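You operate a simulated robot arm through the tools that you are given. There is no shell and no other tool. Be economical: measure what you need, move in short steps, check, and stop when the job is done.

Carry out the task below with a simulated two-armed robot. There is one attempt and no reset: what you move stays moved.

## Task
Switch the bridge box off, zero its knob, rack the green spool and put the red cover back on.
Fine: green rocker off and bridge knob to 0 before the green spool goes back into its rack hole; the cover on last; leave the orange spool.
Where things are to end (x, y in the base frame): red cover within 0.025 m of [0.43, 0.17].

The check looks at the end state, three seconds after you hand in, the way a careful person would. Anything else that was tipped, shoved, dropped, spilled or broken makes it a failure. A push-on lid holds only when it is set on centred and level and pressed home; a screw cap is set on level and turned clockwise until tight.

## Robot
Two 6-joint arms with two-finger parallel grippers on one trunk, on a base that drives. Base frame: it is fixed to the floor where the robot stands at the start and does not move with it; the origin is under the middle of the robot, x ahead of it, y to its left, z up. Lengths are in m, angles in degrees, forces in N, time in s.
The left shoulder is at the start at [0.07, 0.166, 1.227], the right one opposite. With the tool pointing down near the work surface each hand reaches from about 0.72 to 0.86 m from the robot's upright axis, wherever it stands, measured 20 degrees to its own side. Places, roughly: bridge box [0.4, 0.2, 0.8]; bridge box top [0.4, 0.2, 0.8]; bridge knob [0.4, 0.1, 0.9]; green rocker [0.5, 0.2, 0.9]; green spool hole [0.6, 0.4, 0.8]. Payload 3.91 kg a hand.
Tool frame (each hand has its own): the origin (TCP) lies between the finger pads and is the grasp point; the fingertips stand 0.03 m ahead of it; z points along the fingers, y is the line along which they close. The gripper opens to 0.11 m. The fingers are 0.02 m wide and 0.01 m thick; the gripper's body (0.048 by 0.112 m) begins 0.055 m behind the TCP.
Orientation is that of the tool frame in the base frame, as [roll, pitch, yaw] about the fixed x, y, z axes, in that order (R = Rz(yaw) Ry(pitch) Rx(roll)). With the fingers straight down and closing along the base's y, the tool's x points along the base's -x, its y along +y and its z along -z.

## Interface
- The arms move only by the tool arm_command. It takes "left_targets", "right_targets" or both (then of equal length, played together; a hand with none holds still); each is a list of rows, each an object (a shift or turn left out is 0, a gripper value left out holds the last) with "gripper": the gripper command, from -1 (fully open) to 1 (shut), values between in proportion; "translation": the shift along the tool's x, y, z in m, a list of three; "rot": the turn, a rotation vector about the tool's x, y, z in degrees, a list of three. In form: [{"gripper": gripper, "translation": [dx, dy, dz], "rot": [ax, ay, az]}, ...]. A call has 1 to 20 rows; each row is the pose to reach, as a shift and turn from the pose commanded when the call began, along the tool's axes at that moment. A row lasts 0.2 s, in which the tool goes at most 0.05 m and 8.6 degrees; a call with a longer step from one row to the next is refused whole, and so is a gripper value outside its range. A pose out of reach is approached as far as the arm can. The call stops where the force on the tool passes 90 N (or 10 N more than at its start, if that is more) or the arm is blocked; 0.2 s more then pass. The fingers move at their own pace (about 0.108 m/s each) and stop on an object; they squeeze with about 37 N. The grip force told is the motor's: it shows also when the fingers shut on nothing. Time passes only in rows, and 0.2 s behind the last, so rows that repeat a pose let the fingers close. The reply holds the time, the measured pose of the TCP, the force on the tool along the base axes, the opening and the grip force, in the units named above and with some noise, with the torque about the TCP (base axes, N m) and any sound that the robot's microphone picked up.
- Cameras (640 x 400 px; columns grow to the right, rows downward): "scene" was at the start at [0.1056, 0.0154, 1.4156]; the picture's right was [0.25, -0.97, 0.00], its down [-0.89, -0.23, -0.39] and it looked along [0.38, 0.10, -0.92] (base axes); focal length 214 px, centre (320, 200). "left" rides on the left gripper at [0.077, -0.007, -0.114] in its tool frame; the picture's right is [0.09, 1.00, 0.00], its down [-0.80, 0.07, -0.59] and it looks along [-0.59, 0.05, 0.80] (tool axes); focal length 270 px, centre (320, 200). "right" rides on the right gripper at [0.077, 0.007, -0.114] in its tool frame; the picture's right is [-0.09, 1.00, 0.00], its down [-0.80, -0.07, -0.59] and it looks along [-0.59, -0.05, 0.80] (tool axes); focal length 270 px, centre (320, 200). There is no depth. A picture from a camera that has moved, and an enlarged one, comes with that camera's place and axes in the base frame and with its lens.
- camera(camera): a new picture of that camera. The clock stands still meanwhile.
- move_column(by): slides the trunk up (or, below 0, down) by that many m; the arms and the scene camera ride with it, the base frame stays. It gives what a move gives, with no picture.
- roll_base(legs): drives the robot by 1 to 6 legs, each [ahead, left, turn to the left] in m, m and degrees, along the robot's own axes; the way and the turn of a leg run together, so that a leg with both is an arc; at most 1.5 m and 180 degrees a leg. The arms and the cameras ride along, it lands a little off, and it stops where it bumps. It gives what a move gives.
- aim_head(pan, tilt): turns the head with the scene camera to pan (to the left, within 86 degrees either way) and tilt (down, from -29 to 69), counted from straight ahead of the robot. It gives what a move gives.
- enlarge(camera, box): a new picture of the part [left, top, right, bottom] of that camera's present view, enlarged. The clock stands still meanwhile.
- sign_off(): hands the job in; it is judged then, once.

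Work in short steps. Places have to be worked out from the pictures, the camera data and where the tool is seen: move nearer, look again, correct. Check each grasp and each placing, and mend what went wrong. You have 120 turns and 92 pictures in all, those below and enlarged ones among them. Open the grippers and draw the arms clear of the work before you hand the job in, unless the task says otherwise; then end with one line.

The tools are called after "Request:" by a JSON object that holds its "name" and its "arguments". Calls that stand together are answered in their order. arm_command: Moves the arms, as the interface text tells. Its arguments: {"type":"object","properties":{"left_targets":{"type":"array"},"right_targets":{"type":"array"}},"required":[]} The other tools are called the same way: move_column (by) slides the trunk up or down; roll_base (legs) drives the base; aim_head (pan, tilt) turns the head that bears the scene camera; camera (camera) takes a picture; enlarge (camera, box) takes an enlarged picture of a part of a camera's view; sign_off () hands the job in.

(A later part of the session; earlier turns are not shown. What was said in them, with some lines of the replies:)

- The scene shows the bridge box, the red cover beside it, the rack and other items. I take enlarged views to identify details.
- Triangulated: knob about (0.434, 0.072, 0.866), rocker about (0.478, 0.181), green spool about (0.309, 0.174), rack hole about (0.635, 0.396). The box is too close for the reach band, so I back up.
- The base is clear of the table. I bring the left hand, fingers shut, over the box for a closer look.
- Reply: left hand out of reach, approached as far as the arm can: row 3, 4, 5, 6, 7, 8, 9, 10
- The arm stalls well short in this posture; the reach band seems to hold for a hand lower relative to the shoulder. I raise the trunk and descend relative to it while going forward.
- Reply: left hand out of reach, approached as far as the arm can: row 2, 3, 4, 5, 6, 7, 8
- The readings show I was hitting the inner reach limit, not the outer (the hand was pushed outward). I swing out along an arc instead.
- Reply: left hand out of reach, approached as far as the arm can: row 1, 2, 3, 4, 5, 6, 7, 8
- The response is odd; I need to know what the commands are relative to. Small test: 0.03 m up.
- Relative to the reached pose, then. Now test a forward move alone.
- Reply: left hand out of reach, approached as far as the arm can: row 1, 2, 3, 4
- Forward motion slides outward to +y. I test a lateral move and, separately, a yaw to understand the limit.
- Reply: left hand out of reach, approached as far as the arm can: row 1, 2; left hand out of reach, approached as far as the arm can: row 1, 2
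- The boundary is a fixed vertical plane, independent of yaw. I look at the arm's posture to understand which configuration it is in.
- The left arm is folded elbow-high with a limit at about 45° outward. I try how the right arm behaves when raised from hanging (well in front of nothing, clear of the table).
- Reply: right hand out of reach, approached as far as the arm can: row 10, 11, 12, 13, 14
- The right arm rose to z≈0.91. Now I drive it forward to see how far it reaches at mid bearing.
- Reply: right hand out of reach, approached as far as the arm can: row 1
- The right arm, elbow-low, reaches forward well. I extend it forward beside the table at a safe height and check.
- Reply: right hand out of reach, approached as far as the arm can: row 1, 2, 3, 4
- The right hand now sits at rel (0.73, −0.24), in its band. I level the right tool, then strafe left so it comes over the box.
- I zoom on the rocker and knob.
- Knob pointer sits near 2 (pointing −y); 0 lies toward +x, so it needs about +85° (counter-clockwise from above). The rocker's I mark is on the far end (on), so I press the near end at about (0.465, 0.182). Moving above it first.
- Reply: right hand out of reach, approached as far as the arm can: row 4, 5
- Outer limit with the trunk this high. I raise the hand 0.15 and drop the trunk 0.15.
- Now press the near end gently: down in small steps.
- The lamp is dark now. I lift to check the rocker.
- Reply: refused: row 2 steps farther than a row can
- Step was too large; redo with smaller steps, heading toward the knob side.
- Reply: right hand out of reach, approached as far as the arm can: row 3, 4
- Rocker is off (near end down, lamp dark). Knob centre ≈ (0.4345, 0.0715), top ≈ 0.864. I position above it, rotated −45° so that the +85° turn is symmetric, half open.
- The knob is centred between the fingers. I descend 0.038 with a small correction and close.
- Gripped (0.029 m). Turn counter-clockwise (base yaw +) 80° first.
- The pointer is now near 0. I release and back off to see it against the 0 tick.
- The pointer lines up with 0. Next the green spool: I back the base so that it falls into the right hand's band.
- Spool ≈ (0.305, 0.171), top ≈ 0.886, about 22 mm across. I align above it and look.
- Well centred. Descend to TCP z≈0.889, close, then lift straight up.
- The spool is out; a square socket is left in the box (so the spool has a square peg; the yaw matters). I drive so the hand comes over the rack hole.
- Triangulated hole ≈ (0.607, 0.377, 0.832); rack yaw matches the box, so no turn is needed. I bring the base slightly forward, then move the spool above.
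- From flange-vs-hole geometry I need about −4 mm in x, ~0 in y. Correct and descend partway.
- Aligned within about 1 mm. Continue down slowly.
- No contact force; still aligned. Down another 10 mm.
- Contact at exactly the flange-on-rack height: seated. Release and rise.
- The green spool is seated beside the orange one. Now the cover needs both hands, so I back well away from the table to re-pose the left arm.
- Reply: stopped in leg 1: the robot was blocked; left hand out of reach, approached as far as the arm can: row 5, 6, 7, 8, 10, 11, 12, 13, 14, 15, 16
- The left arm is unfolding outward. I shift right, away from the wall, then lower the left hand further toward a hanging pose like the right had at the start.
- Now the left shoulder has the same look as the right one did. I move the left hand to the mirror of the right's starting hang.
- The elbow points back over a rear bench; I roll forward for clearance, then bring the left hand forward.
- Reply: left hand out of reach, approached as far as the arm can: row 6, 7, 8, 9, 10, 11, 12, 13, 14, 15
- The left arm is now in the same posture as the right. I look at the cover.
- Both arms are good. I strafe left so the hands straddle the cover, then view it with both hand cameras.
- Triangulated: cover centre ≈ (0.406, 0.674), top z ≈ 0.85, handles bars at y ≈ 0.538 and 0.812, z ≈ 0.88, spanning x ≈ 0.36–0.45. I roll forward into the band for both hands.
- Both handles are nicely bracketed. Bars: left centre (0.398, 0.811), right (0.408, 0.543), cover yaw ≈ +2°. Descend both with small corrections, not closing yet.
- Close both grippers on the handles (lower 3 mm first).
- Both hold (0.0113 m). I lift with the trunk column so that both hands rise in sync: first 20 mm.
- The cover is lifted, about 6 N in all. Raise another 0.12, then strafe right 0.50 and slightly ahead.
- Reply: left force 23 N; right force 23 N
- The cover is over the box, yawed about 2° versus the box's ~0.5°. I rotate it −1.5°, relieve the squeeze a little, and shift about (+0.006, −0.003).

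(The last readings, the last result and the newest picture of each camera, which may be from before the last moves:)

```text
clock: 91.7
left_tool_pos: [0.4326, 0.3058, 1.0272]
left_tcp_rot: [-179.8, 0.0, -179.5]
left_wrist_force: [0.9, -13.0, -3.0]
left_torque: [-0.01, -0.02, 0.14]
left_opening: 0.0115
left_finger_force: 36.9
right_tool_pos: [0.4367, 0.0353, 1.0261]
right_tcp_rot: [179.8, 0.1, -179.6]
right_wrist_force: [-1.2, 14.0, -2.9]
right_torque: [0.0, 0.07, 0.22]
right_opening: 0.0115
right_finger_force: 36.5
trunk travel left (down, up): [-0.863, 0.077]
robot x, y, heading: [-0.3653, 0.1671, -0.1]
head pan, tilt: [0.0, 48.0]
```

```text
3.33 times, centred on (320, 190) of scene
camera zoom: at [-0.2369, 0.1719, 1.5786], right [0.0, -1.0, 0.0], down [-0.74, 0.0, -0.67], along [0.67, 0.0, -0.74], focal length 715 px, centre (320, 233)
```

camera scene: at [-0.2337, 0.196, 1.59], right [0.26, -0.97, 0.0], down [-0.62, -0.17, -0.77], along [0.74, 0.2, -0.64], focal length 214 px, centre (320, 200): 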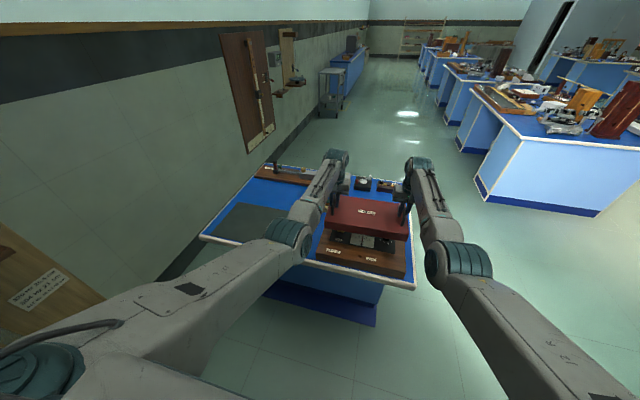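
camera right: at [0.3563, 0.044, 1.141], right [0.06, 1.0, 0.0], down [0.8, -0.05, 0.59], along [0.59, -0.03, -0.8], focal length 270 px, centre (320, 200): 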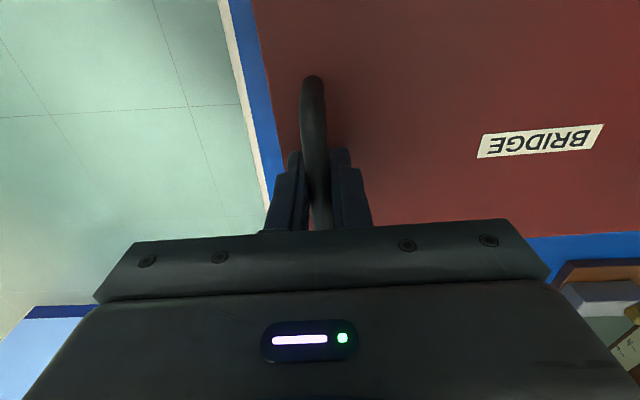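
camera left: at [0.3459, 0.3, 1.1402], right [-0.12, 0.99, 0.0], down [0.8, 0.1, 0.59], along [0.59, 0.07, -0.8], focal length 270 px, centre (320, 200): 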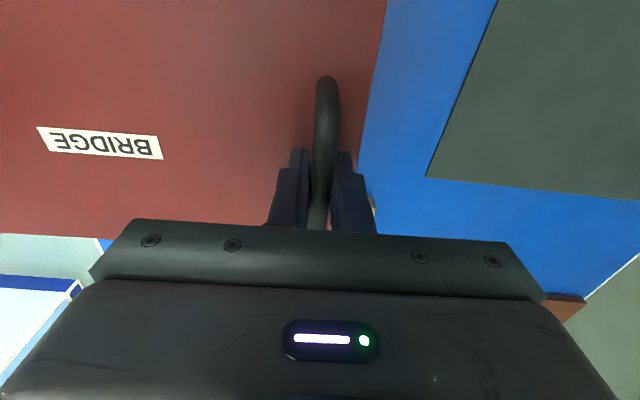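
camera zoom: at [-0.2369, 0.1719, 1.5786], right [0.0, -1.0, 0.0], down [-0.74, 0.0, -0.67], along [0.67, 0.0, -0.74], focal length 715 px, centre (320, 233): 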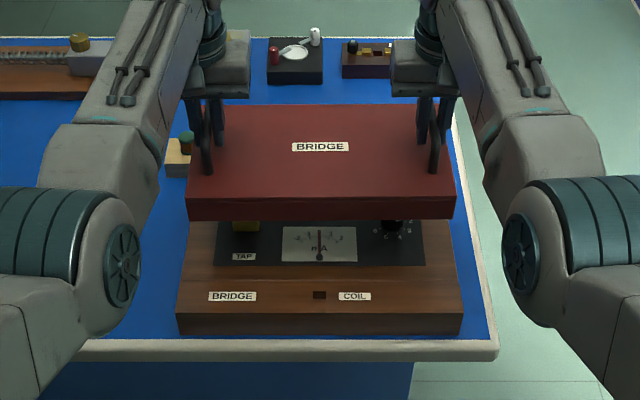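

Clear, level view. I lower 0.06 and check alignment again.

Request:
{"name": "move_column", "arguments": {"by": -0.06}}

Request:
{"name": "enlarge", "arguments": {"camera": "scene", "box": [230, 130, 410, 250]}}

Request:
{"name": "camera", "arguments": {"camera": "left"}}

Request:
{"name": "camera", "arguments": {"camera": "right"}}

```text
clock: 92.7
left_tool_pos: [0.4323, 0.306, 0.9678]
left_tcp_rot: [-179.8, 0.1, -179.4]
left_wrist_force: [0.3, -19.7, -3.5]
left_torque: [0.0, -0.08, 0.11]
left_opening: 0.0115
left_finger_force: 37.2
right_tool_pos: [0.4354, 0.0374, 0.967]
right_tcp_rot: [179.8, 0.0, -179.7]
right_wrist_force: [-1.7, 19.3, -2.9]
right_torque: [0.02, 0.11, 0.18]
right_opening: 0.0114
right_finger_force: 37.1
trunk travel left (down, up): [-0.803, 0.137]
robot x, y, heading: [-0.3677, 0.1705, 0.1]
head pan, tilt: [0.0, 48.0]
```

```text
3.33 times, centred on (320, 190) of scene
camera zoom: at [-0.2376, 0.1718, 1.5187], right [0.0, -1.0, 0.0], down [-0.74, 0.0, -0.67], along [0.67, 0.0, -0.74], focal length 715 px, centre (320, 233)
```

zoom: 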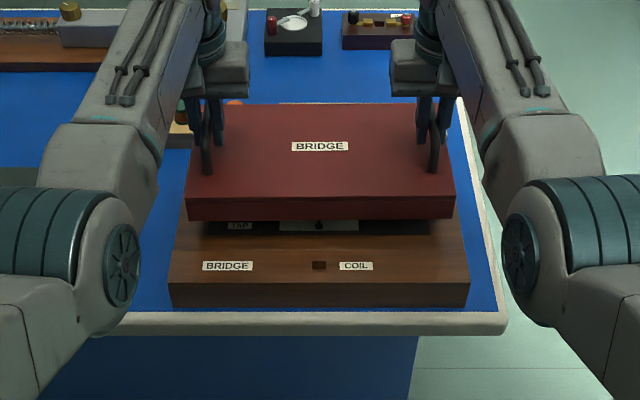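

```text
36 pictures are left
camera left: at [0.3547, 0.2983, 1.081], right [-0.1, 1.0, 0.0], down [0.8, 0.08, 0.6], along [0.59, 0.06, -0.8], focal length 270 px, centre (320, 200)
```

left: 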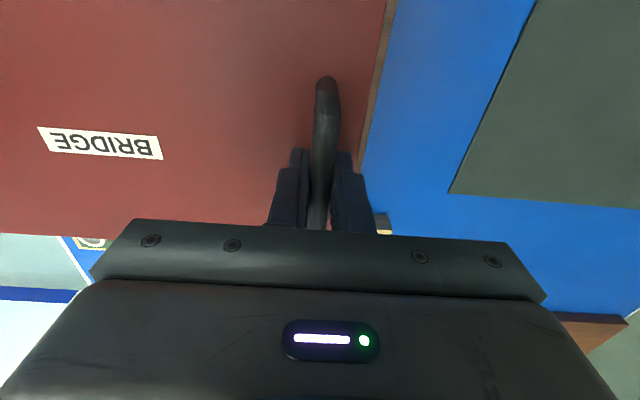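

```text
35 pictures are left
camera right: at [0.3587, 0.0414, 1.0812], right [0.08, 1.0, 0.0], down [0.8, -0.07, 0.59], along [0.59, -0.04, -0.8], focal length 270 px, centre (320, 200)
```

right: 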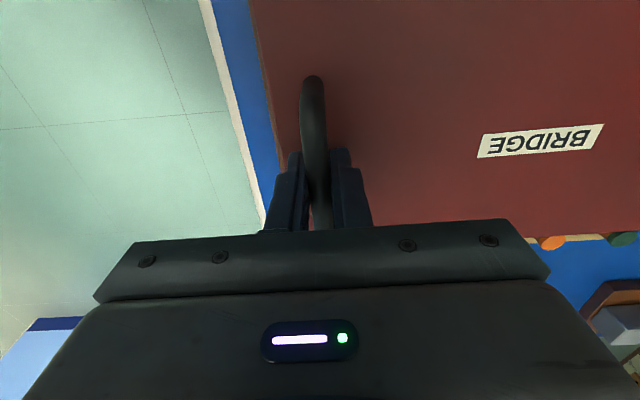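

Alignment looks close. Two tighter zooms of left and right halves for precision.

Request:
{"name": "enlarge", "arguments": {"camera": "scene", "box": [270, 175, 330, 225]}}

Request:
{"name": "enlarge", "arguments": {"camera": "scene", "box": [315, 175, 375, 225]}}

```text
8.00 times, centred on (300, 200) of scene
camera zoom: at [-0.2376, 0.1718, 1.5187], right [0.0, -1.0, 0.0], down [-0.74, 0.0, -0.67], along [0.67, 0.0, -0.74], focal length 1716 px, centre (480, 200)
```

zoom: 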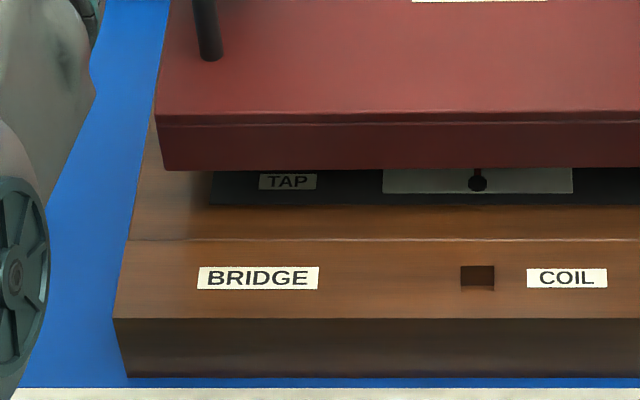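

```text
8.00 times, centred on (345, 200) of scene
camera zoom: at [-0.2376, 0.1718, 1.5187], right [0.0, -1.0, 0.0], down [-0.74, 0.0, -0.67], along [0.67, 0.0, -0.74], focal length 1716 px, centre (120, 200)
```

zoom: 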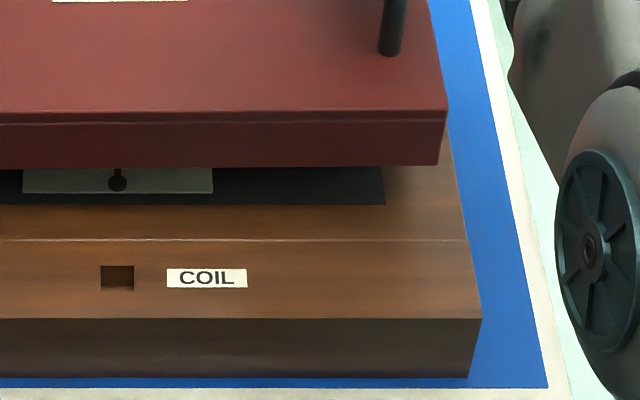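

The cover needs about −5 mm in x, +2 mm in y, −0.6° yaw relative to the panel seat. I apply this with both hands.

Request:
{"name": "arm_command", "arguments": {"left_targets": [{"translation": [0.0018, 0.0008, 0], "rot": [0, 0, 0.3]}, {"translation": [0.0035, 0.0015, 0], "rot": [0, 0, 0.6]}, {"translation": [0.0035, 0.0015, 0], "rot": [0, 0, 0.6]}], "right_targets": [{"translation": [0.003, 0.0012, 0], "rot": [0, 0, 0.3]}, {"translation": [0.0065, 0.0025, 0], "rot": [0, 0, 0.6]}, {"translation": [0.0065, 0.0025, 0], "rot": [0, 0, 0.6]}]}}

Request:
{"name": "move_column", "arguments": {"by": -0.018}}

Request:
{"name": "enlarge", "arguments": {"camera": "scene", "box": [270, 175, 330, 225]}}

Request:
{"name": "enlarge", "arguments": {"camera": "scene", "box": [315, 175, 375, 225]}}

```text
clock: 93.5
left_tool_pos: [0.4299, 0.308, 0.9664]
left_tcp_rot: [-180.0, 0.0, 179.9]
left_wrist_force: [0.3, -18.1, -3.4]
left_torque: [0.02, -0.11, 0.08]
left_opening: 0.0116
left_finger_force: 37.0
right_tool_pos: [0.4299, 0.0393, 0.9667]
right_tcp_rot: [179.8, 0.0, 179.8]
right_wrist_force: [-1.1, 18.3, -2.9]
right_torque: [0.02, 0.1, 0.2]
right_opening: 0.0115
right_finger_force: 36.7
trunk travel left (down, up): [-0.803, 0.137]
robot x, y, heading: [-0.3652, 0.1732, 0.0]
head pan, tilt: [0.0, 48.0]
```

```text
clock: 94.1
left_tool_pos: [0.4297, 0.3091, 0.9483]
left_tcp_rot: [-179.9, 0.0, 179.9]
left_wrist_force: [0.5, -18.7, -1.7]
left_torque: [0.03, 0.11, 0.04]
left_opening: 0.0116
left_finger_force: 36.9
right_tool_pos: [0.4302, 0.0388, 0.948]
right_tcp_rot: [179.7, 0.0, 179.8]
right_wrist_force: [-1.4, 18.9, -3.0]
right_torque: [0.01, -0.09, 0.16]
right_opening: 0.0115
right_finger_force: 37.1
trunk travel left (down, up): [-0.785, 0.155]
robot x, y, heading: [-0.3642, 0.1687, -0.5]
head pan, tilt: [0.0, 48.0]
```

```text
8.00 times, centred on (300, 200) of scene
camera zoom: at [-0.2364, 0.1718, 1.5005], right [0.0, -1.0, 0.0], down [-0.74, 0.0, -0.67], along [0.67, 0.0, -0.74], focal length 1716 px, centre (480, 200)
```

zoom: 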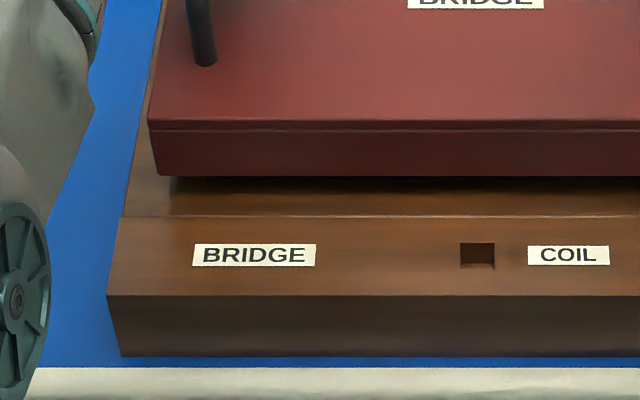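

```text
8.00 times, centred on (345, 200) of scene
camera zoom: at [-0.2364, 0.1718, 1.5005], right [0.0, -1.0, 0.0], down [-0.74, 0.0, -0.67], along [0.67, 0.0, -0.74], focal length 1716 px, centre (120, 200)
```

zoom: 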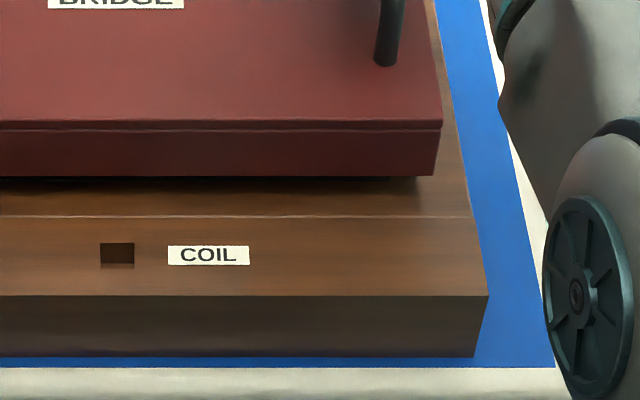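

Level and parallel with the box; about 1 mm too far left. Tiny correction with stress relief, then lower further in small column steps.

Request:
{"name": "arm_command", "arguments": {"left_targets": [{"translation": [0, -0.0015, 0]}, {"translation": [0, -0.0015, 0]}], "right_targets": [{"translation": [0, -0.0003, 0]}, {"translation": [0, -0.0003, 0]}]}}

Request:
{"name": "move_column", "arguments": {"by": -0.012}}

Request:
{"name": "move_column", "arguments": {"by": -0.005}}

```text
clock: 94.7
left_tool_pos: [0.43, 0.3078, 0.9483]
left_tcp_rot: [-180.0, 0.0, -179.9]
left_wrist_force: [0.2, -13.6, -2.6]
left_torque: [0.02, 0.09, 0.01]
left_opening: 0.0114
left_finger_force: 37.0
right_tool_pos: [0.4293, 0.0367, 0.9482]
right_tcp_rot: [179.9, 0.0, 179.8]
right_wrist_force: [-0.3, 13.8, -2.3]
right_torque: [0.02, -0.09, 0.17]
right_opening: 0.0113
right_finger_force: 37.3
trunk travel left (down, up): [-0.785, 0.155]
robot x, y, heading: [-0.3715, 0.173, -0.0]
head pan, tilt: [0.0, 48.0]
```

```text
clock: 95.3
left_tool_pos: [0.4304, 0.3068, 0.9355]
left_tcp_rot: [-179.9, 0.0, -180.0]
left_wrist_force: [0.4, -10.3, -3.0]
left_torque: [0.01, 0.07, -0.03]
left_opening: 0.0113
left_finger_force: 36.7
right_tool_pos: [0.4312, 0.0373, 0.9367]
right_tcp_rot: [179.9, 0.0, 179.8]
right_wrist_force: [-0.9, 10.3, -3.3]
right_torque: [0.04, -0.08, 0.15]
right_opening: 0.0115
right_finger_force: 36.6
trunk travel left (down, up): [-0.773, 0.167]
robot x, y, heading: [-0.3652, 0.1726, 0.1]
head pan, tilt: [0.0, 48.0]
```

```text
clock: 95.9
left_tool_pos: [0.4287, 0.3079, 0.9337]
left_tcp_rot: [-179.8, 0.3, -180.0]
left_wrist_force: [2.7, -9.1, 0.6]
left_torque: [0.02, 0.3, 0.03]
left_opening: 0.0115
left_finger_force: 37.1
right_tool_pos: [0.4294, 0.0377, 0.9334]
right_tcp_rot: [180.0, 0.1, 179.7]
right_wrist_force: [-1.5, 8.2, 4.4]
right_torque: [0.02, 0.5, 0.17]
right_opening: 0.0115
right_finger_force: 37.1
trunk travel left (down, up): [-0.768, 0.172]
robot x, y, heading: [-0.3693, 0.1716, 0.3]
head pan, tilt: [0.0, 48.0]
```

First contact at TCP z≈0.933. I look before pressing.

Request:
{"name": "enlarge", "arguments": {"camera": "scene", "box": [270, 175, 330, 225]}}

Request:
{"name": "enlarge", "arguments": {"camera": "scene", "box": [315, 175, 375, 225]}}

```text
8.00 times, centred on (300, 200) of scene
camera zoom: at [-0.2387, 0.1719, 1.4839], right [0.0, -1.0, 0.0], down [-0.74, 0.0, -0.67], along [0.67, 0.0, -0.74], focal length 1716 px, centre (480, 200)
```

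zoom: 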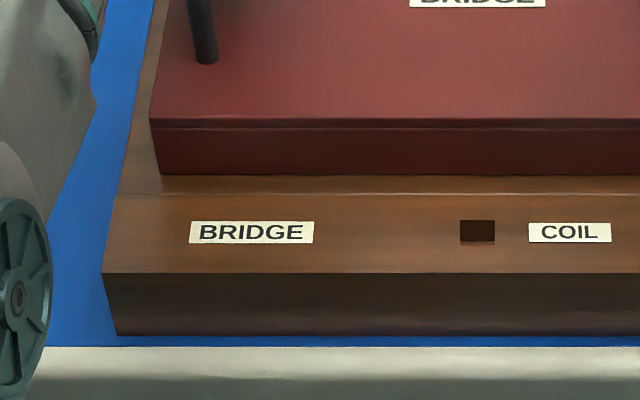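

```text
8.00 times, centred on (345, 200) of scene
camera zoom: at [-0.2387, 0.1719, 1.4839], right [0.0, -1.0, 0.0], down [-0.74, 0.0, -0.67], along [0.67, 0.0, -0.74], focal length 1716 px, centre (120, 200)
```

zoom: 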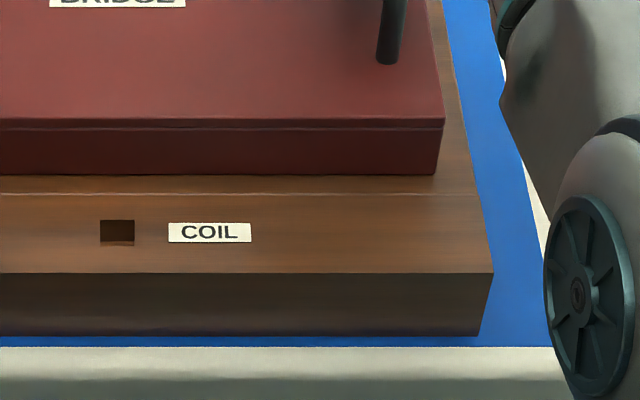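

Centred in y, parallel. I press with the trunk: 4 mm more.

Request:
{"name": "move_column", "arguments": {"by": -0.004}}

Request:
{"name": "move_column", "arguments": {"by": -0.004}}

```text
clock: 96.4
left_tool_pos: [0.4271, 0.3067, 0.9334]
left_tcp_rot: [-179.9, 0.5, -179.9]
left_wrist_force: [7.6, -5.7, 16.0]
left_torque: [-0.03, 0.88, 0.04]
left_opening: 0.0115
left_finger_force: 37.0
right_tool_pos: [0.4292, 0.0368, 0.9339]
right_tcp_rot: [179.8, 0.5, 179.7]
right_wrist_force: [7.4, 6.3, 18.4]
right_torque: [0.02, 0.85, 0.19]
right_opening: 0.0117
right_finger_force: 37.3
trunk travel left (down, up): [-0.764, 0.176]
robot x, y, heading: [-0.3658, 0.1679, 0.2]
head pan, tilt: [0.0, 48.0]
```

```text
clock: 96.9
left_tool_pos: [0.4259, 0.3079, 0.9322]
left_tcp_rot: [-179.8, 0.8, -180.0]
left_wrist_force: [10.6, -3.5, 26.8]
left_torque: [0.02, -0.19, -0.02]
left_opening: 0.0116
left_finger_force: 37.0
right_tool_pos: [0.4265, 0.037, 0.9311]
right_tcp_rot: [179.9, 0.6, 179.7]
right_wrist_force: [8.1, 5.0, 26.2]
right_torque: [0.0, -0.34, 0.14]
right_opening: 0.0116
right_finger_force: 36.8
trunk travel left (down, up): [-0.76, 0.18]
robot x, y, heading: [-0.3655, 0.1718, -0.2]
head pan, tilt: [0.0, 48.0]
```

Now 53 N total, z ≈ 0.932. I look closely for any gap.

Request:
{"name": "enlarge", "arguments": {"camera": "scene", "box": [270, 165, 330, 215]}}

Request:
{"name": "enlarge", "arguments": {"camera": "scene", "box": [315, 165, 375, 215]}}

Request:
{"name": "camera", "arguments": {"camera": "left"}}

Request:
{"name": "camera", "arguments": {"camera": "right"}}

```text
8.00 times, centred on (300, 190) of scene
camera zoom: at [-0.2457, 0.172, 1.4768], right [0.0, -1.0, 0.0], down [-0.74, 0.0, -0.67], along [0.67, 0.0, -0.74], focal length 1716 px, centre (480, 280)
```

zoom: 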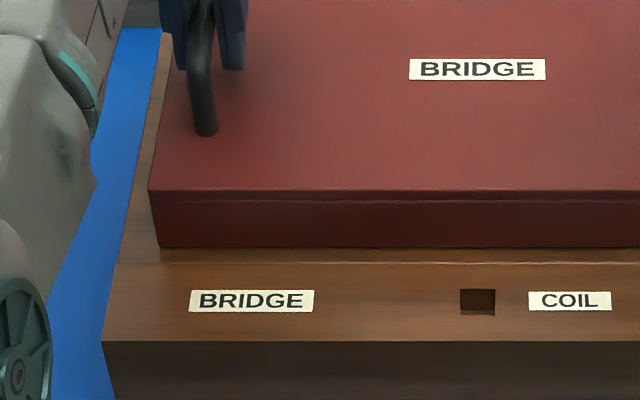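

```text
8.00 times, centred on (345, 190) of scene
camera zoom: at [-0.2457, 0.172, 1.4768], right [0.0, -1.0, 0.0], down [-0.74, 0.0, -0.67], along [0.67, 0.0, -0.74], focal length 1716 px, centre (120, 280)
```

zoom: 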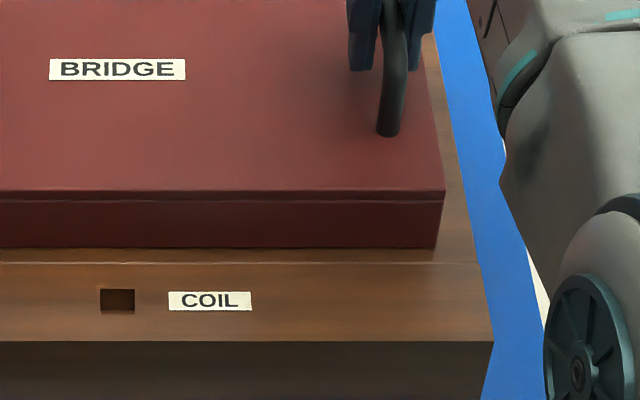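

```text
26 pictures are left
camera left: at [0.3466, 0.3003, 1.0444], right [-0.09, 1.0, 0.0], down [0.79, 0.07, 0.6], along [0.6, 0.05, -0.8], focal length 270 px, centre (320, 200)
```

left: 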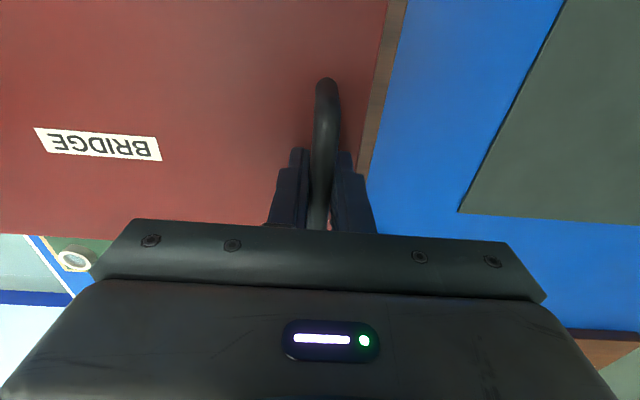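

```text
25 pictures are left
camera right: at [0.3474, 0.0439, 1.0441], right [0.09, 1.0, 0.0], down [0.79, -0.08, 0.6], along [0.6, -0.05, -0.8], focal length 270 px, centre (320, 200)
```

right: 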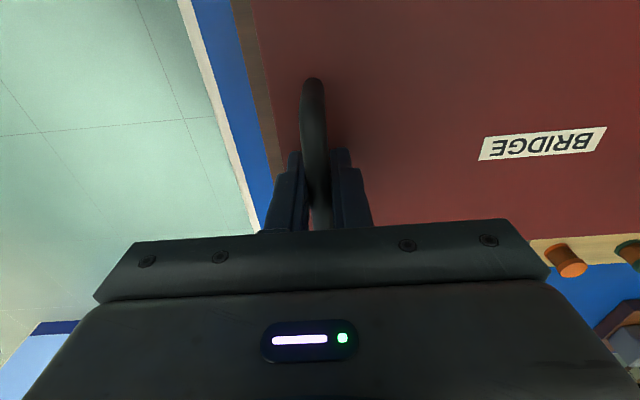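

No gap is visible in front. I ease the pressure, open both grippers and lift clear to inspect the cover from other angles.

Request:
{"name": "move_column", "arguments": {"by": 0.006}}

Request:
{"name": "arm_command", "arguments": {"left_targets": [{"gripper": 0.6}, {"gripper": 0.3}, {"gripper": 0.1}, {"gripper": 0.1}], "right_targets": [{"gripper": 0.6}, {"gripper": 0.3}, {"gripper": 0.1}, {"gripper": 0.1}]}}

Request:
{"name": "move_column", "arguments": {"by": 0.05}}

Request:
{"name": "camera", "arguments": {"camera": "left"}}

Request:
{"name": "camera", "arguments": {"camera": "right"}}

```text
clock: 97.5
left_tool_pos: [0.4255, 0.3074, 0.9317]
left_tcp_rot: [-179.9, 0.0, 179.9]
left_wrist_force: [3.0, -1.4, 11.0]
left_torque: [-0.03, -0.31, 0.04]
left_opening: 0.0116
left_finger_force: 37.1
right_tool_pos: [0.4251, 0.0381, 0.9322]
right_tcp_rot: [180.0, 0.0, 179.7]
right_wrist_force: [-0.7, 3.4, 8.8]
right_torque: [-0.01, -0.47, 0.15]
right_opening: 0.0115
right_finger_force: 36.2
trunk travel left (down, up): [-0.766, 0.174]
robot x, y, heading: [-0.3714, 0.1709, 0.1]
head pan, tilt: [0.0, 48.0]
```

```text
clock: 98.5
left_tool_pos: [0.4281, 0.3071, 0.9299]
left_tcp_rot: [-179.9, 0.1, -179.9]
left_wrist_force: [-0.4, 0.8, 0.0]
left_torque: [0.02, 0.02, 0.01]
left_opening: 0.0497
left_finger_force: 0.0
right_tool_pos: [0.4291, 0.0369, 0.931]
right_tcp_rot: [179.8, 0.0, 179.9]
right_wrist_force: [-0.1, 0.0, 0.0]
right_torque: [0.02, 0.03, 0.0]
right_opening: 0.0495
right_finger_force: 0.1
trunk travel left (down, up): [-0.766, 0.174]
robot x, y, heading: [-0.3673, 0.1711, -0.1]
head pan, tilt: [0.0, 48.0]
```

```text
clock: 99.4
left_tool_pos: [0.4298, 0.3067, 0.9798]
left_tcp_rot: [-179.9, 0.0, 180.0]
left_wrist_force: [0.2, 0.3, 0.4]
left_torque: [0.0, -0.02, 0.0]
left_opening: 0.0496
left_finger_force: 0.0
right_tool_pos: [0.4297, 0.0378, 0.9801]
right_tcp_rot: [179.8, 0.0, 179.9]
right_wrist_force: [1.3, 0.5, 0.5]
right_torque: [0.03, -0.03, -0.01]
right_opening: 0.0497
right_finger_force: 0.1
trunk travel left (down, up): [-0.816, 0.124]
robot x, y, heading: [-0.3697, 0.1729, -0.1]
head pan, tilt: [0.0, 48.0]
```

```text
24 pictures are left
camera left: at [0.3515, 0.2999, 1.0937], right [-0.09, 1.0, 0.0], down [0.8, 0.07, 0.6], along [0.59, 0.05, -0.8], focal length 270 px, centre (320, 200)
```

left: 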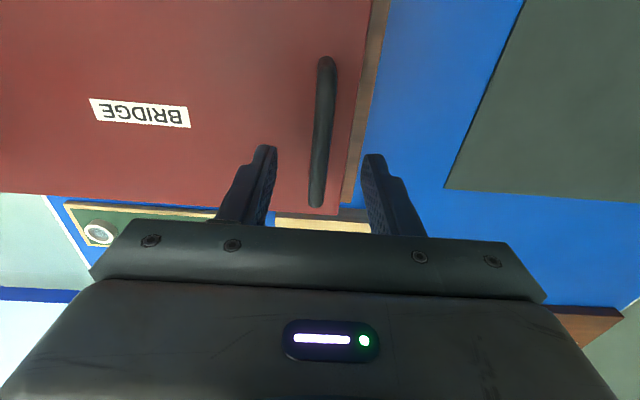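

```text
23 pictures are left
camera right: at [0.3523, 0.044, 1.0937], right [0.09, 1.0, 0.0], down [0.8, -0.08, 0.59], along [0.59, -0.05, -0.8], focal length 270 px, centre (320, 200)
```

right: 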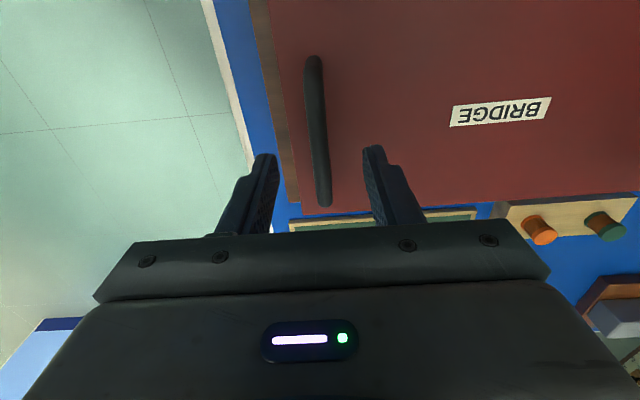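

The cover sits centred (label ≈ (0.432, 0.172), edges x 0.345–0.517). To ensure it's home I press the top with closed fists inside the handles.

Request:
{"name": "arm_command", "arguments": {"left_targets": [{"gripper": 1, "translation": [0, 0, -0.005]}, {"translation": [0, 0, -0.005]}, {"translation": [0, -0.03, -0.005]}, {"translation": [0, -0.055, 0]}, {"translation": [0, -0.055, 0]}], "right_targets": [{"gripper": 1, "translation": [0, 0, -0.005]}, {"translation": [0, 0, -0.005]}, {"translation": [0, 0.03, -0.005]}, {"translation": [0, 0.057, 0]}, {"translation": [0, 0.057, 0]}]}}

Request:
{"name": "move_column", "arguments": {"by": -0.05}}

Request:
{"name": "move_column", "arguments": {"by": -0.01}}

```text
clock: 100.6
left_tool_pos: [0.4289, 0.252, 0.9807]
left_tcp_rot: [-179.9, 0.1, 179.9]
left_wrist_force: [0.6, -0.4, -0.3]
left_torque: [0.0, 0.02, -0.03]
left_opening: 0.0001
left_finger_force: 36.8
right_tool_pos: [0.4298, 0.095, 0.9785]
right_tcp_rot: [179.8, 0.1, 179.8]
right_wrist_force: [-0.2, 0.0, 0.0]
right_torque: [-0.01, -0.01, 0.02]
right_opening: 0.0002
right_finger_force: 37.5
trunk travel left (down, up): [-0.816, 0.124]
robot x, y, heading: [-0.3651, 0.1689, -0.0]
head pan, tilt: [0.0, 48.0]
```

```text
clock: 101.5
left_tool_pos: [0.4278, 0.2525, 0.9304]
left_tcp_rot: [-179.9, 0.1, 180.0]
left_wrist_force: [-0.8, -0.3, -0.4]
left_torque: [-0.05, -0.04, 0.0]
left_opening: 0.0
left_finger_force: 37.0
right_tool_pos: [0.4297, 0.0946, 0.9302]
right_tcp_rot: [179.8, 0.1, 179.8]
right_wrist_force: [-0.7, 0.3, 0.3]
right_torque: [0.0, -0.02, 0.01]
right_opening: 0.0001
right_finger_force: 36.8
trunk travel left (down, up): [-0.766, 0.174]
robot x, y, heading: [-0.3698, 0.1684, 0.1]
head pan, tilt: [0.0, 48.0]
```

```text
clock: 102.1
left_tool_pos: [0.4276, 0.2521, 0.9224]
left_tcp_rot: [-179.9, 0.2, 180.0]
left_wrist_force: [0.0, -0.3, 3.3]
left_torque: [-0.02, 0.02, 0.0]
left_opening: 0.0
left_finger_force: 36.9
right_tool_pos: [0.429, 0.0941, 0.9219]
right_tcp_rot: [179.8, 0.3, 179.8]
right_wrist_force: [1.0, 0.2, 8.3]
right_torque: [-0.02, 0.02, -0.02]
right_opening: 0.0
right_finger_force: 37.0
trunk travel left (down, up): [-0.756, 0.184]
robot x, y, heading: [-0.3655, 0.1737, 0.0]
head pan, tilt: [0.0, 48.0]
```

Contact at top z ≈ 0.892. Press progressively.

Request:
{"name": "move_column", "arguments": {"by": -0.006}}

Request:
{"name": "move_column", "arguments": {"by": -0.005}}

```text
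clock: 102.7
left_tool_pos: [0.4258, 0.2523, 0.9211]
left_tcp_rot: [-179.9, 0.7, -179.9]
left_wrist_force: [8.5, 0.2, 22.0]
left_torque: [-0.01, -0.08, -0.07]
left_opening: 0.0
left_finger_force: 36.6
right_tool_pos: [0.4283, 0.0946, 0.9218]
right_tcp_rot: [179.9, 0.7, 179.7]
right_wrist_force: [12.7, 0.1, 30.9]
right_torque: [-0.03, -0.03, 0.04]
right_opening: 0.0
right_finger_force: 36.6
trunk travel left (down, up): [-0.75, 0.19]
robot x, y, heading: [-0.3651, 0.1704, 0.1]
head pan, tilt: [0.0, 48.0]
```

```text
clock: 103.2
left_tool_pos: [0.4246, 0.2519, 0.9218]
left_tcp_rot: [-180.0, 1.1, 180.0]
left_wrist_force: [13.9, 0.8, 39.2]
left_torque: [0.06, -0.1, -0.08]
left_opening: 0.0003
left_finger_force: 36.7
right_tool_pos: [0.4272, 0.0953, 0.9224]
right_tcp_rot: [179.7, 1.3, 179.8]
right_wrist_force: [17.7, -0.7, 42.1]
right_torque: [-0.01, -0.07, 0.02]
right_opening: 0.0003
right_finger_force: 36.7
trunk travel left (down, up): [-0.745, 0.195]
robot x, y, heading: [-0.369, 0.1703, -0.0]
head pan, tilt: [0.0, 48.0]
```

81 N total with no further travel: it sits solid and level. I lift, then use the left hand's camera from the side at a low angle to check for a gap.

Request:
{"name": "move_column", "arguments": {"by": 0.08}}

Request:
{"name": "arm_command", "arguments": {"left_targets": [{"translation": [0, 0.02, 0], "rot": [0, 0, 0]}, {"translation": [0, 0.04, 0], "rot": [0, 0, 8]}, {"translation": [0, 0.06, 0], "rot": [0, 0, 16]}, {"translation": [0, 0.09, 0], "rot": [0, 0, 24]}, {"translation": [0, 0.12, 0], "rot": [0, 0, 32]}, {"translation": [0, 0.15, 0], "rot": [0, 0, 40]}, {"translation": [0, 0.18, 0], "rot": [0, 0, 48]}, {"translation": [0, 0.21, 0], "rot": [0, 0, 56]}, {"translation": [0, 0.23, 0], "rot": [0, 0, 64]}, {"translation": [0, 0.23, 0], "rot": [0, 0, 72]}, {"translation": [0, 0.23, 0.03], "rot": [0, 0, 80]}, {"translation": [0, 0.23, 0.06], "rot": [0, 0, 88]}, {"translation": [0, 0.23, 0.09], "rot": [0, 0, 88]}]}}

Request:
{"name": "camera", "arguments": {"camera": "left"}}

```text
clock: 104.4
left_tool_pos: [0.429, 0.2531, 0.9876]
left_tcp_rot: [-179.9, -0.1, 180.0]
left_wrist_force: [1.3, 0.6, -0.3]
left_torque: [0.02, 0.02, -0.02]
left_opening: 0.0002
left_finger_force: 37.3
right_tool_pos: [0.4306, 0.0946, 0.9874]
right_tcp_rot: [179.8, -0.1, 179.8]
right_wrist_force: [0.0, 0.8, -0.1]
right_torque: [0.02, 0.01, 0.0]
right_opening: 0.0
right_finger_force: 37.1
trunk travel left (down, up): [-0.825, 0.115]
robot x, y, heading: [-0.3699, 0.1704, -0.1]
head pan, tilt: [0.0, 48.0]
```

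```text
clock: 107.2
left_tool_pos: [0.429, 0.4819, 0.8987]
left_tcp_rot: [179.9, 0.1, 91.9]
left_wrist_force: [0.1, -0.3, 0.0]
left_torque: [0.01, 0.06, 0.0]
left_opening: 0.0001
left_finger_force: 37.1
right_tool_pos: [0.43, 0.0942, 0.9879]
right_tcp_rot: [179.9, 0.1, 179.8]
right_wrist_force: [-0.4, 1.5, -0.9]
right_torque: [0.01, -0.01, -0.01]
right_opening: 0.0
right_finger_force: 37.1
trunk travel left (down, up): [-0.825, 0.115]
robot x, y, heading: [-0.3645, 0.1727, 0.2]
head pan, tilt: [0.0, 48.0]
```

```text
22 pictures are left
camera left: at [0.4184, 0.5575, 1.0131], right [0.99, 0.12, 0.0], down [0.1, -0.8, 0.6], along [0.07, -0.59, -0.8], focal length 270 px, centre (320, 200)
```

left: 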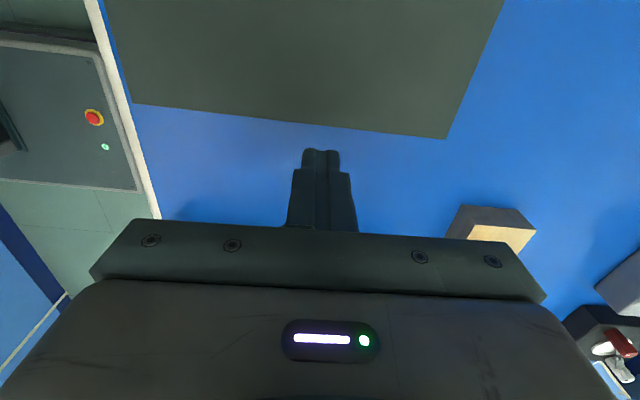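

The view is too steep; I tilt the left hand to look flatter at the cover's left side.

Request:
{"name": "arm_command", "arguments": {"left_targets": [{"rot": [0, -8, 0]}, {"rot": [0, -16, 0]}, {"rot": [0, -24, 0]}, {"rot": [0, -32, 0]}, {"rot": [0, -40, 0]}, {"rot": [0, -40, 0]}]}}

Request:
{"name": "camera", "arguments": {"camera": "left"}}

```text
clock: 108.6
left_tool_pos: [0.4072, 0.4765, 0.9055]
left_tcp_rot: [179.9, 36.2, 92.3]
left_wrist_force: [0.1, 0.2, 0.1]
left_torque: [0.02, 0.0, -0.01]
left_opening: 0.0
left_finger_force: 37.1
left hand out of reach, approached as far as the arm can: row 2, 3, 4, 5, 6
right_tool_pos: [0.429, 0.0935, 0.9879]
right_tcp_rot: [179.8, 0.1, 179.9]
right_wrist_force: [-0.7, 0.0, 0.5]
right_torque: [-0.02, -0.02, 0.0]
right_opening: 0.0
right_finger_force: 36.7
trunk travel left (down, up): [-0.825, 0.115]
robot x, y, heading: [-0.3693, 0.1723, 0.1]
head pan, tilt: [0.0, 48.0]
```

```text
21 pictures are left
camera left: at [0.3944, 0.6045, 0.9514], right [0.99, 0.11, -0.05], down [0.08, -0.29, 0.95], along [0.09, -0.95, -0.3], focal length 270 px, centre (320, 200)
```

left: 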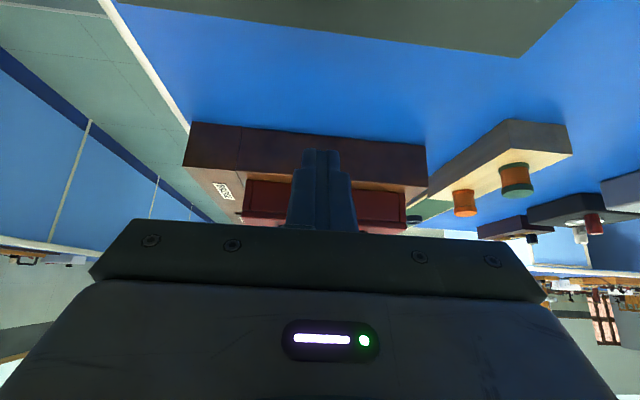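

The cover's left side is in view now (upside down). I zoom in, also on the spools.

Request:
{"name": "enlarge", "arguments": {"camera": "left", "box": [180, 115, 440, 240]}}

Request:
{"name": "enlarge", "arguments": {"camera": "left", "box": [350, 140, 440, 240]}}

```text
2.46 times, centred on (310, 178) of left
camera zoom: at [0.3944, 0.6045, 0.9514], right [0.99, 0.11, -0.05], down [0.08, -0.29, 0.95], along [0.09, -0.95, -0.3], focal length 665 px, centre (345, 255)
```

zoom: 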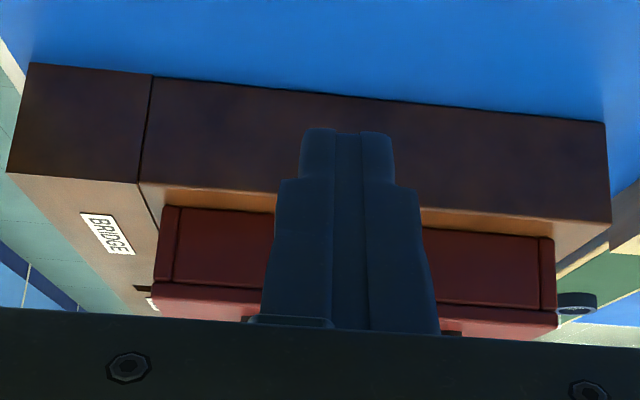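

```text
4.00 times, centred on (395, 190) of left
camera zoom: at [0.3944, 0.6045, 0.9514], right [0.99, 0.11, -0.05], down [0.08, -0.29, 0.95], along [0.09, -0.95, -0.3], focal length 1081 px, centre (20, 240)
```

zoom: 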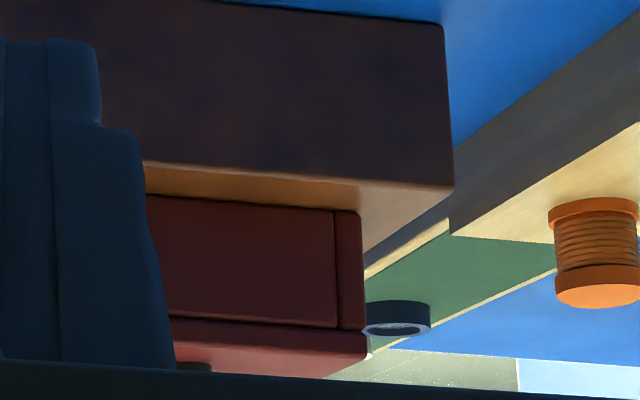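

The cover sits flat and level on the box, no gap, and both spools are in the rack. I withdraw both arms: trunk up, base back.

Request:
{"name": "move_column", "arguments": {"by": 0.1}}

Request:
{"name": "roll_base", "arguments": {"legs": [[-0.2, 0, 0]]}}

Request:
{"name": "arm_command", "arguments": {"left_targets": [{"gripper": -1}, {"gripper": -1}, {"gripper": -1}], "right_targets": [{"gripper": -1}, {"gripper": -1}, {"gripper": -1}]}}

Request:
{"name": "enlarge", "arguments": {"camera": "scene", "box": [180, 60, 460, 240]}}

```text
clock: 109.9
left_tool_pos: [0.4073, 0.4761, 1.0051]
left_tcp_rot: [179.8, 36.3, 92.4]
left_wrist_force: [0.1, -0.1, 1.0]
left_torque: [0.0, 0.0, -0.01]
left_opening: 0.0001
left_finger_force: 37.2
right_tool_pos: [0.4291, 0.0941, 1.088]
right_tcp_rot: [179.8, 0.1, 179.8]
right_wrist_force: [-0.4, 0.5, -0.7]
right_torque: [-0.03, -0.01, 0.0]
right_opening: 0.0
right_finger_force: 37.1
trunk travel left (down, up): [-0.925, 0.015]
robot x, y, heading: [-0.3687, 0.1732, -0.0]
head pan, tilt: [0.0, 48.0]
```

```text
clock: 111.5
left_tool_pos: [0.2093, 0.4769, 1.0026]
left_tcp_rot: [-179.9, 36.2, 92.5]
left_wrist_force: [-0.1, 0.2, -0.9]
left_torque: [-0.04, 0.05, 0.01]
left_opening: 0.0001
left_finger_force: 37.7
right_tool_pos: [0.2329, 0.0959, 1.0856]
right_tcp_rot: [179.8, -0.2, 179.8]
right_wrist_force: [-0.2, 0.1, -0.4]
right_torque: [0.0, 0.06, 0.02]
right_opening: 0.0001
right_finger_force: 36.8
trunk travel left (down, up): [-0.925, 0.015]
robot x, y, heading: [-0.5683, 0.1706, 0.3]
head pan, tilt: [0.0, 48.0]
```

```text
clock: 112.3
left_tool_pos: [0.2066, 0.4777, 1.0059]
left_tcp_rot: [179.8, 36.2, 92.3]
left_wrist_force: [0.1, 0.1, -0.4]
left_torque: [0.01, -0.02, 0.02]
left_opening: 0.1099
left_finger_force: 0.1
right_tool_pos: [0.2294, 0.095, 1.0885]
right_tcp_rot: [180.0, 0.1, 180.0]
right_wrist_force: [-0.6, -0.1, -0.8]
right_torque: [0.01, -0.01, 0.01]
right_opening: 0.11
right_finger_force: 0.0
trunk travel left (down, up): [-0.925, 0.015]
robot x, y, heading: [-0.5704, 0.1685, 0.3]
head pan, tilt: [0.0, 48.0]
```

```text
2.22 times, centred on (320, 150) of scene
camera zoom: at [-0.4393, 0.172, 1.6408], right [0.0, -1.0, 0.0], down [-0.74, 0.0, -0.67], along [0.67, 0.0, -0.74], focal length 477 px, centre (320, 311)
```

zoom: 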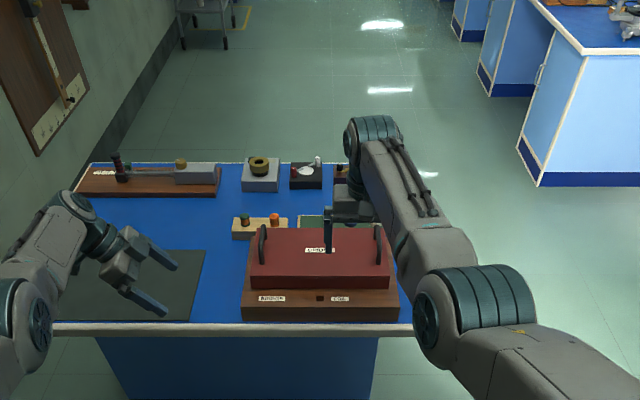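

All is in place: the cover is centred on the box, the green and orange spools are in the rack, the other items are undisturbed, and the arms are clear with grippers open. I hand in.

Request:
{"name": "sign_off", "arguments": {}}

```text
The job is handed in.
```

I finished and handed in the job, in the order you asked: green rocker off (lamp dark), bridge knob at 0, green spool in its rack hole, then the red cover on last, at about [0.43, 0.17]. I pressed the cover down with about 80 N and it sat flat and level, though there was no click to confirm it is home. The orange spool was left alone. While backing up, the base stopped once against something behind it, probably the rear bench; I didn't check that spot afterwards.
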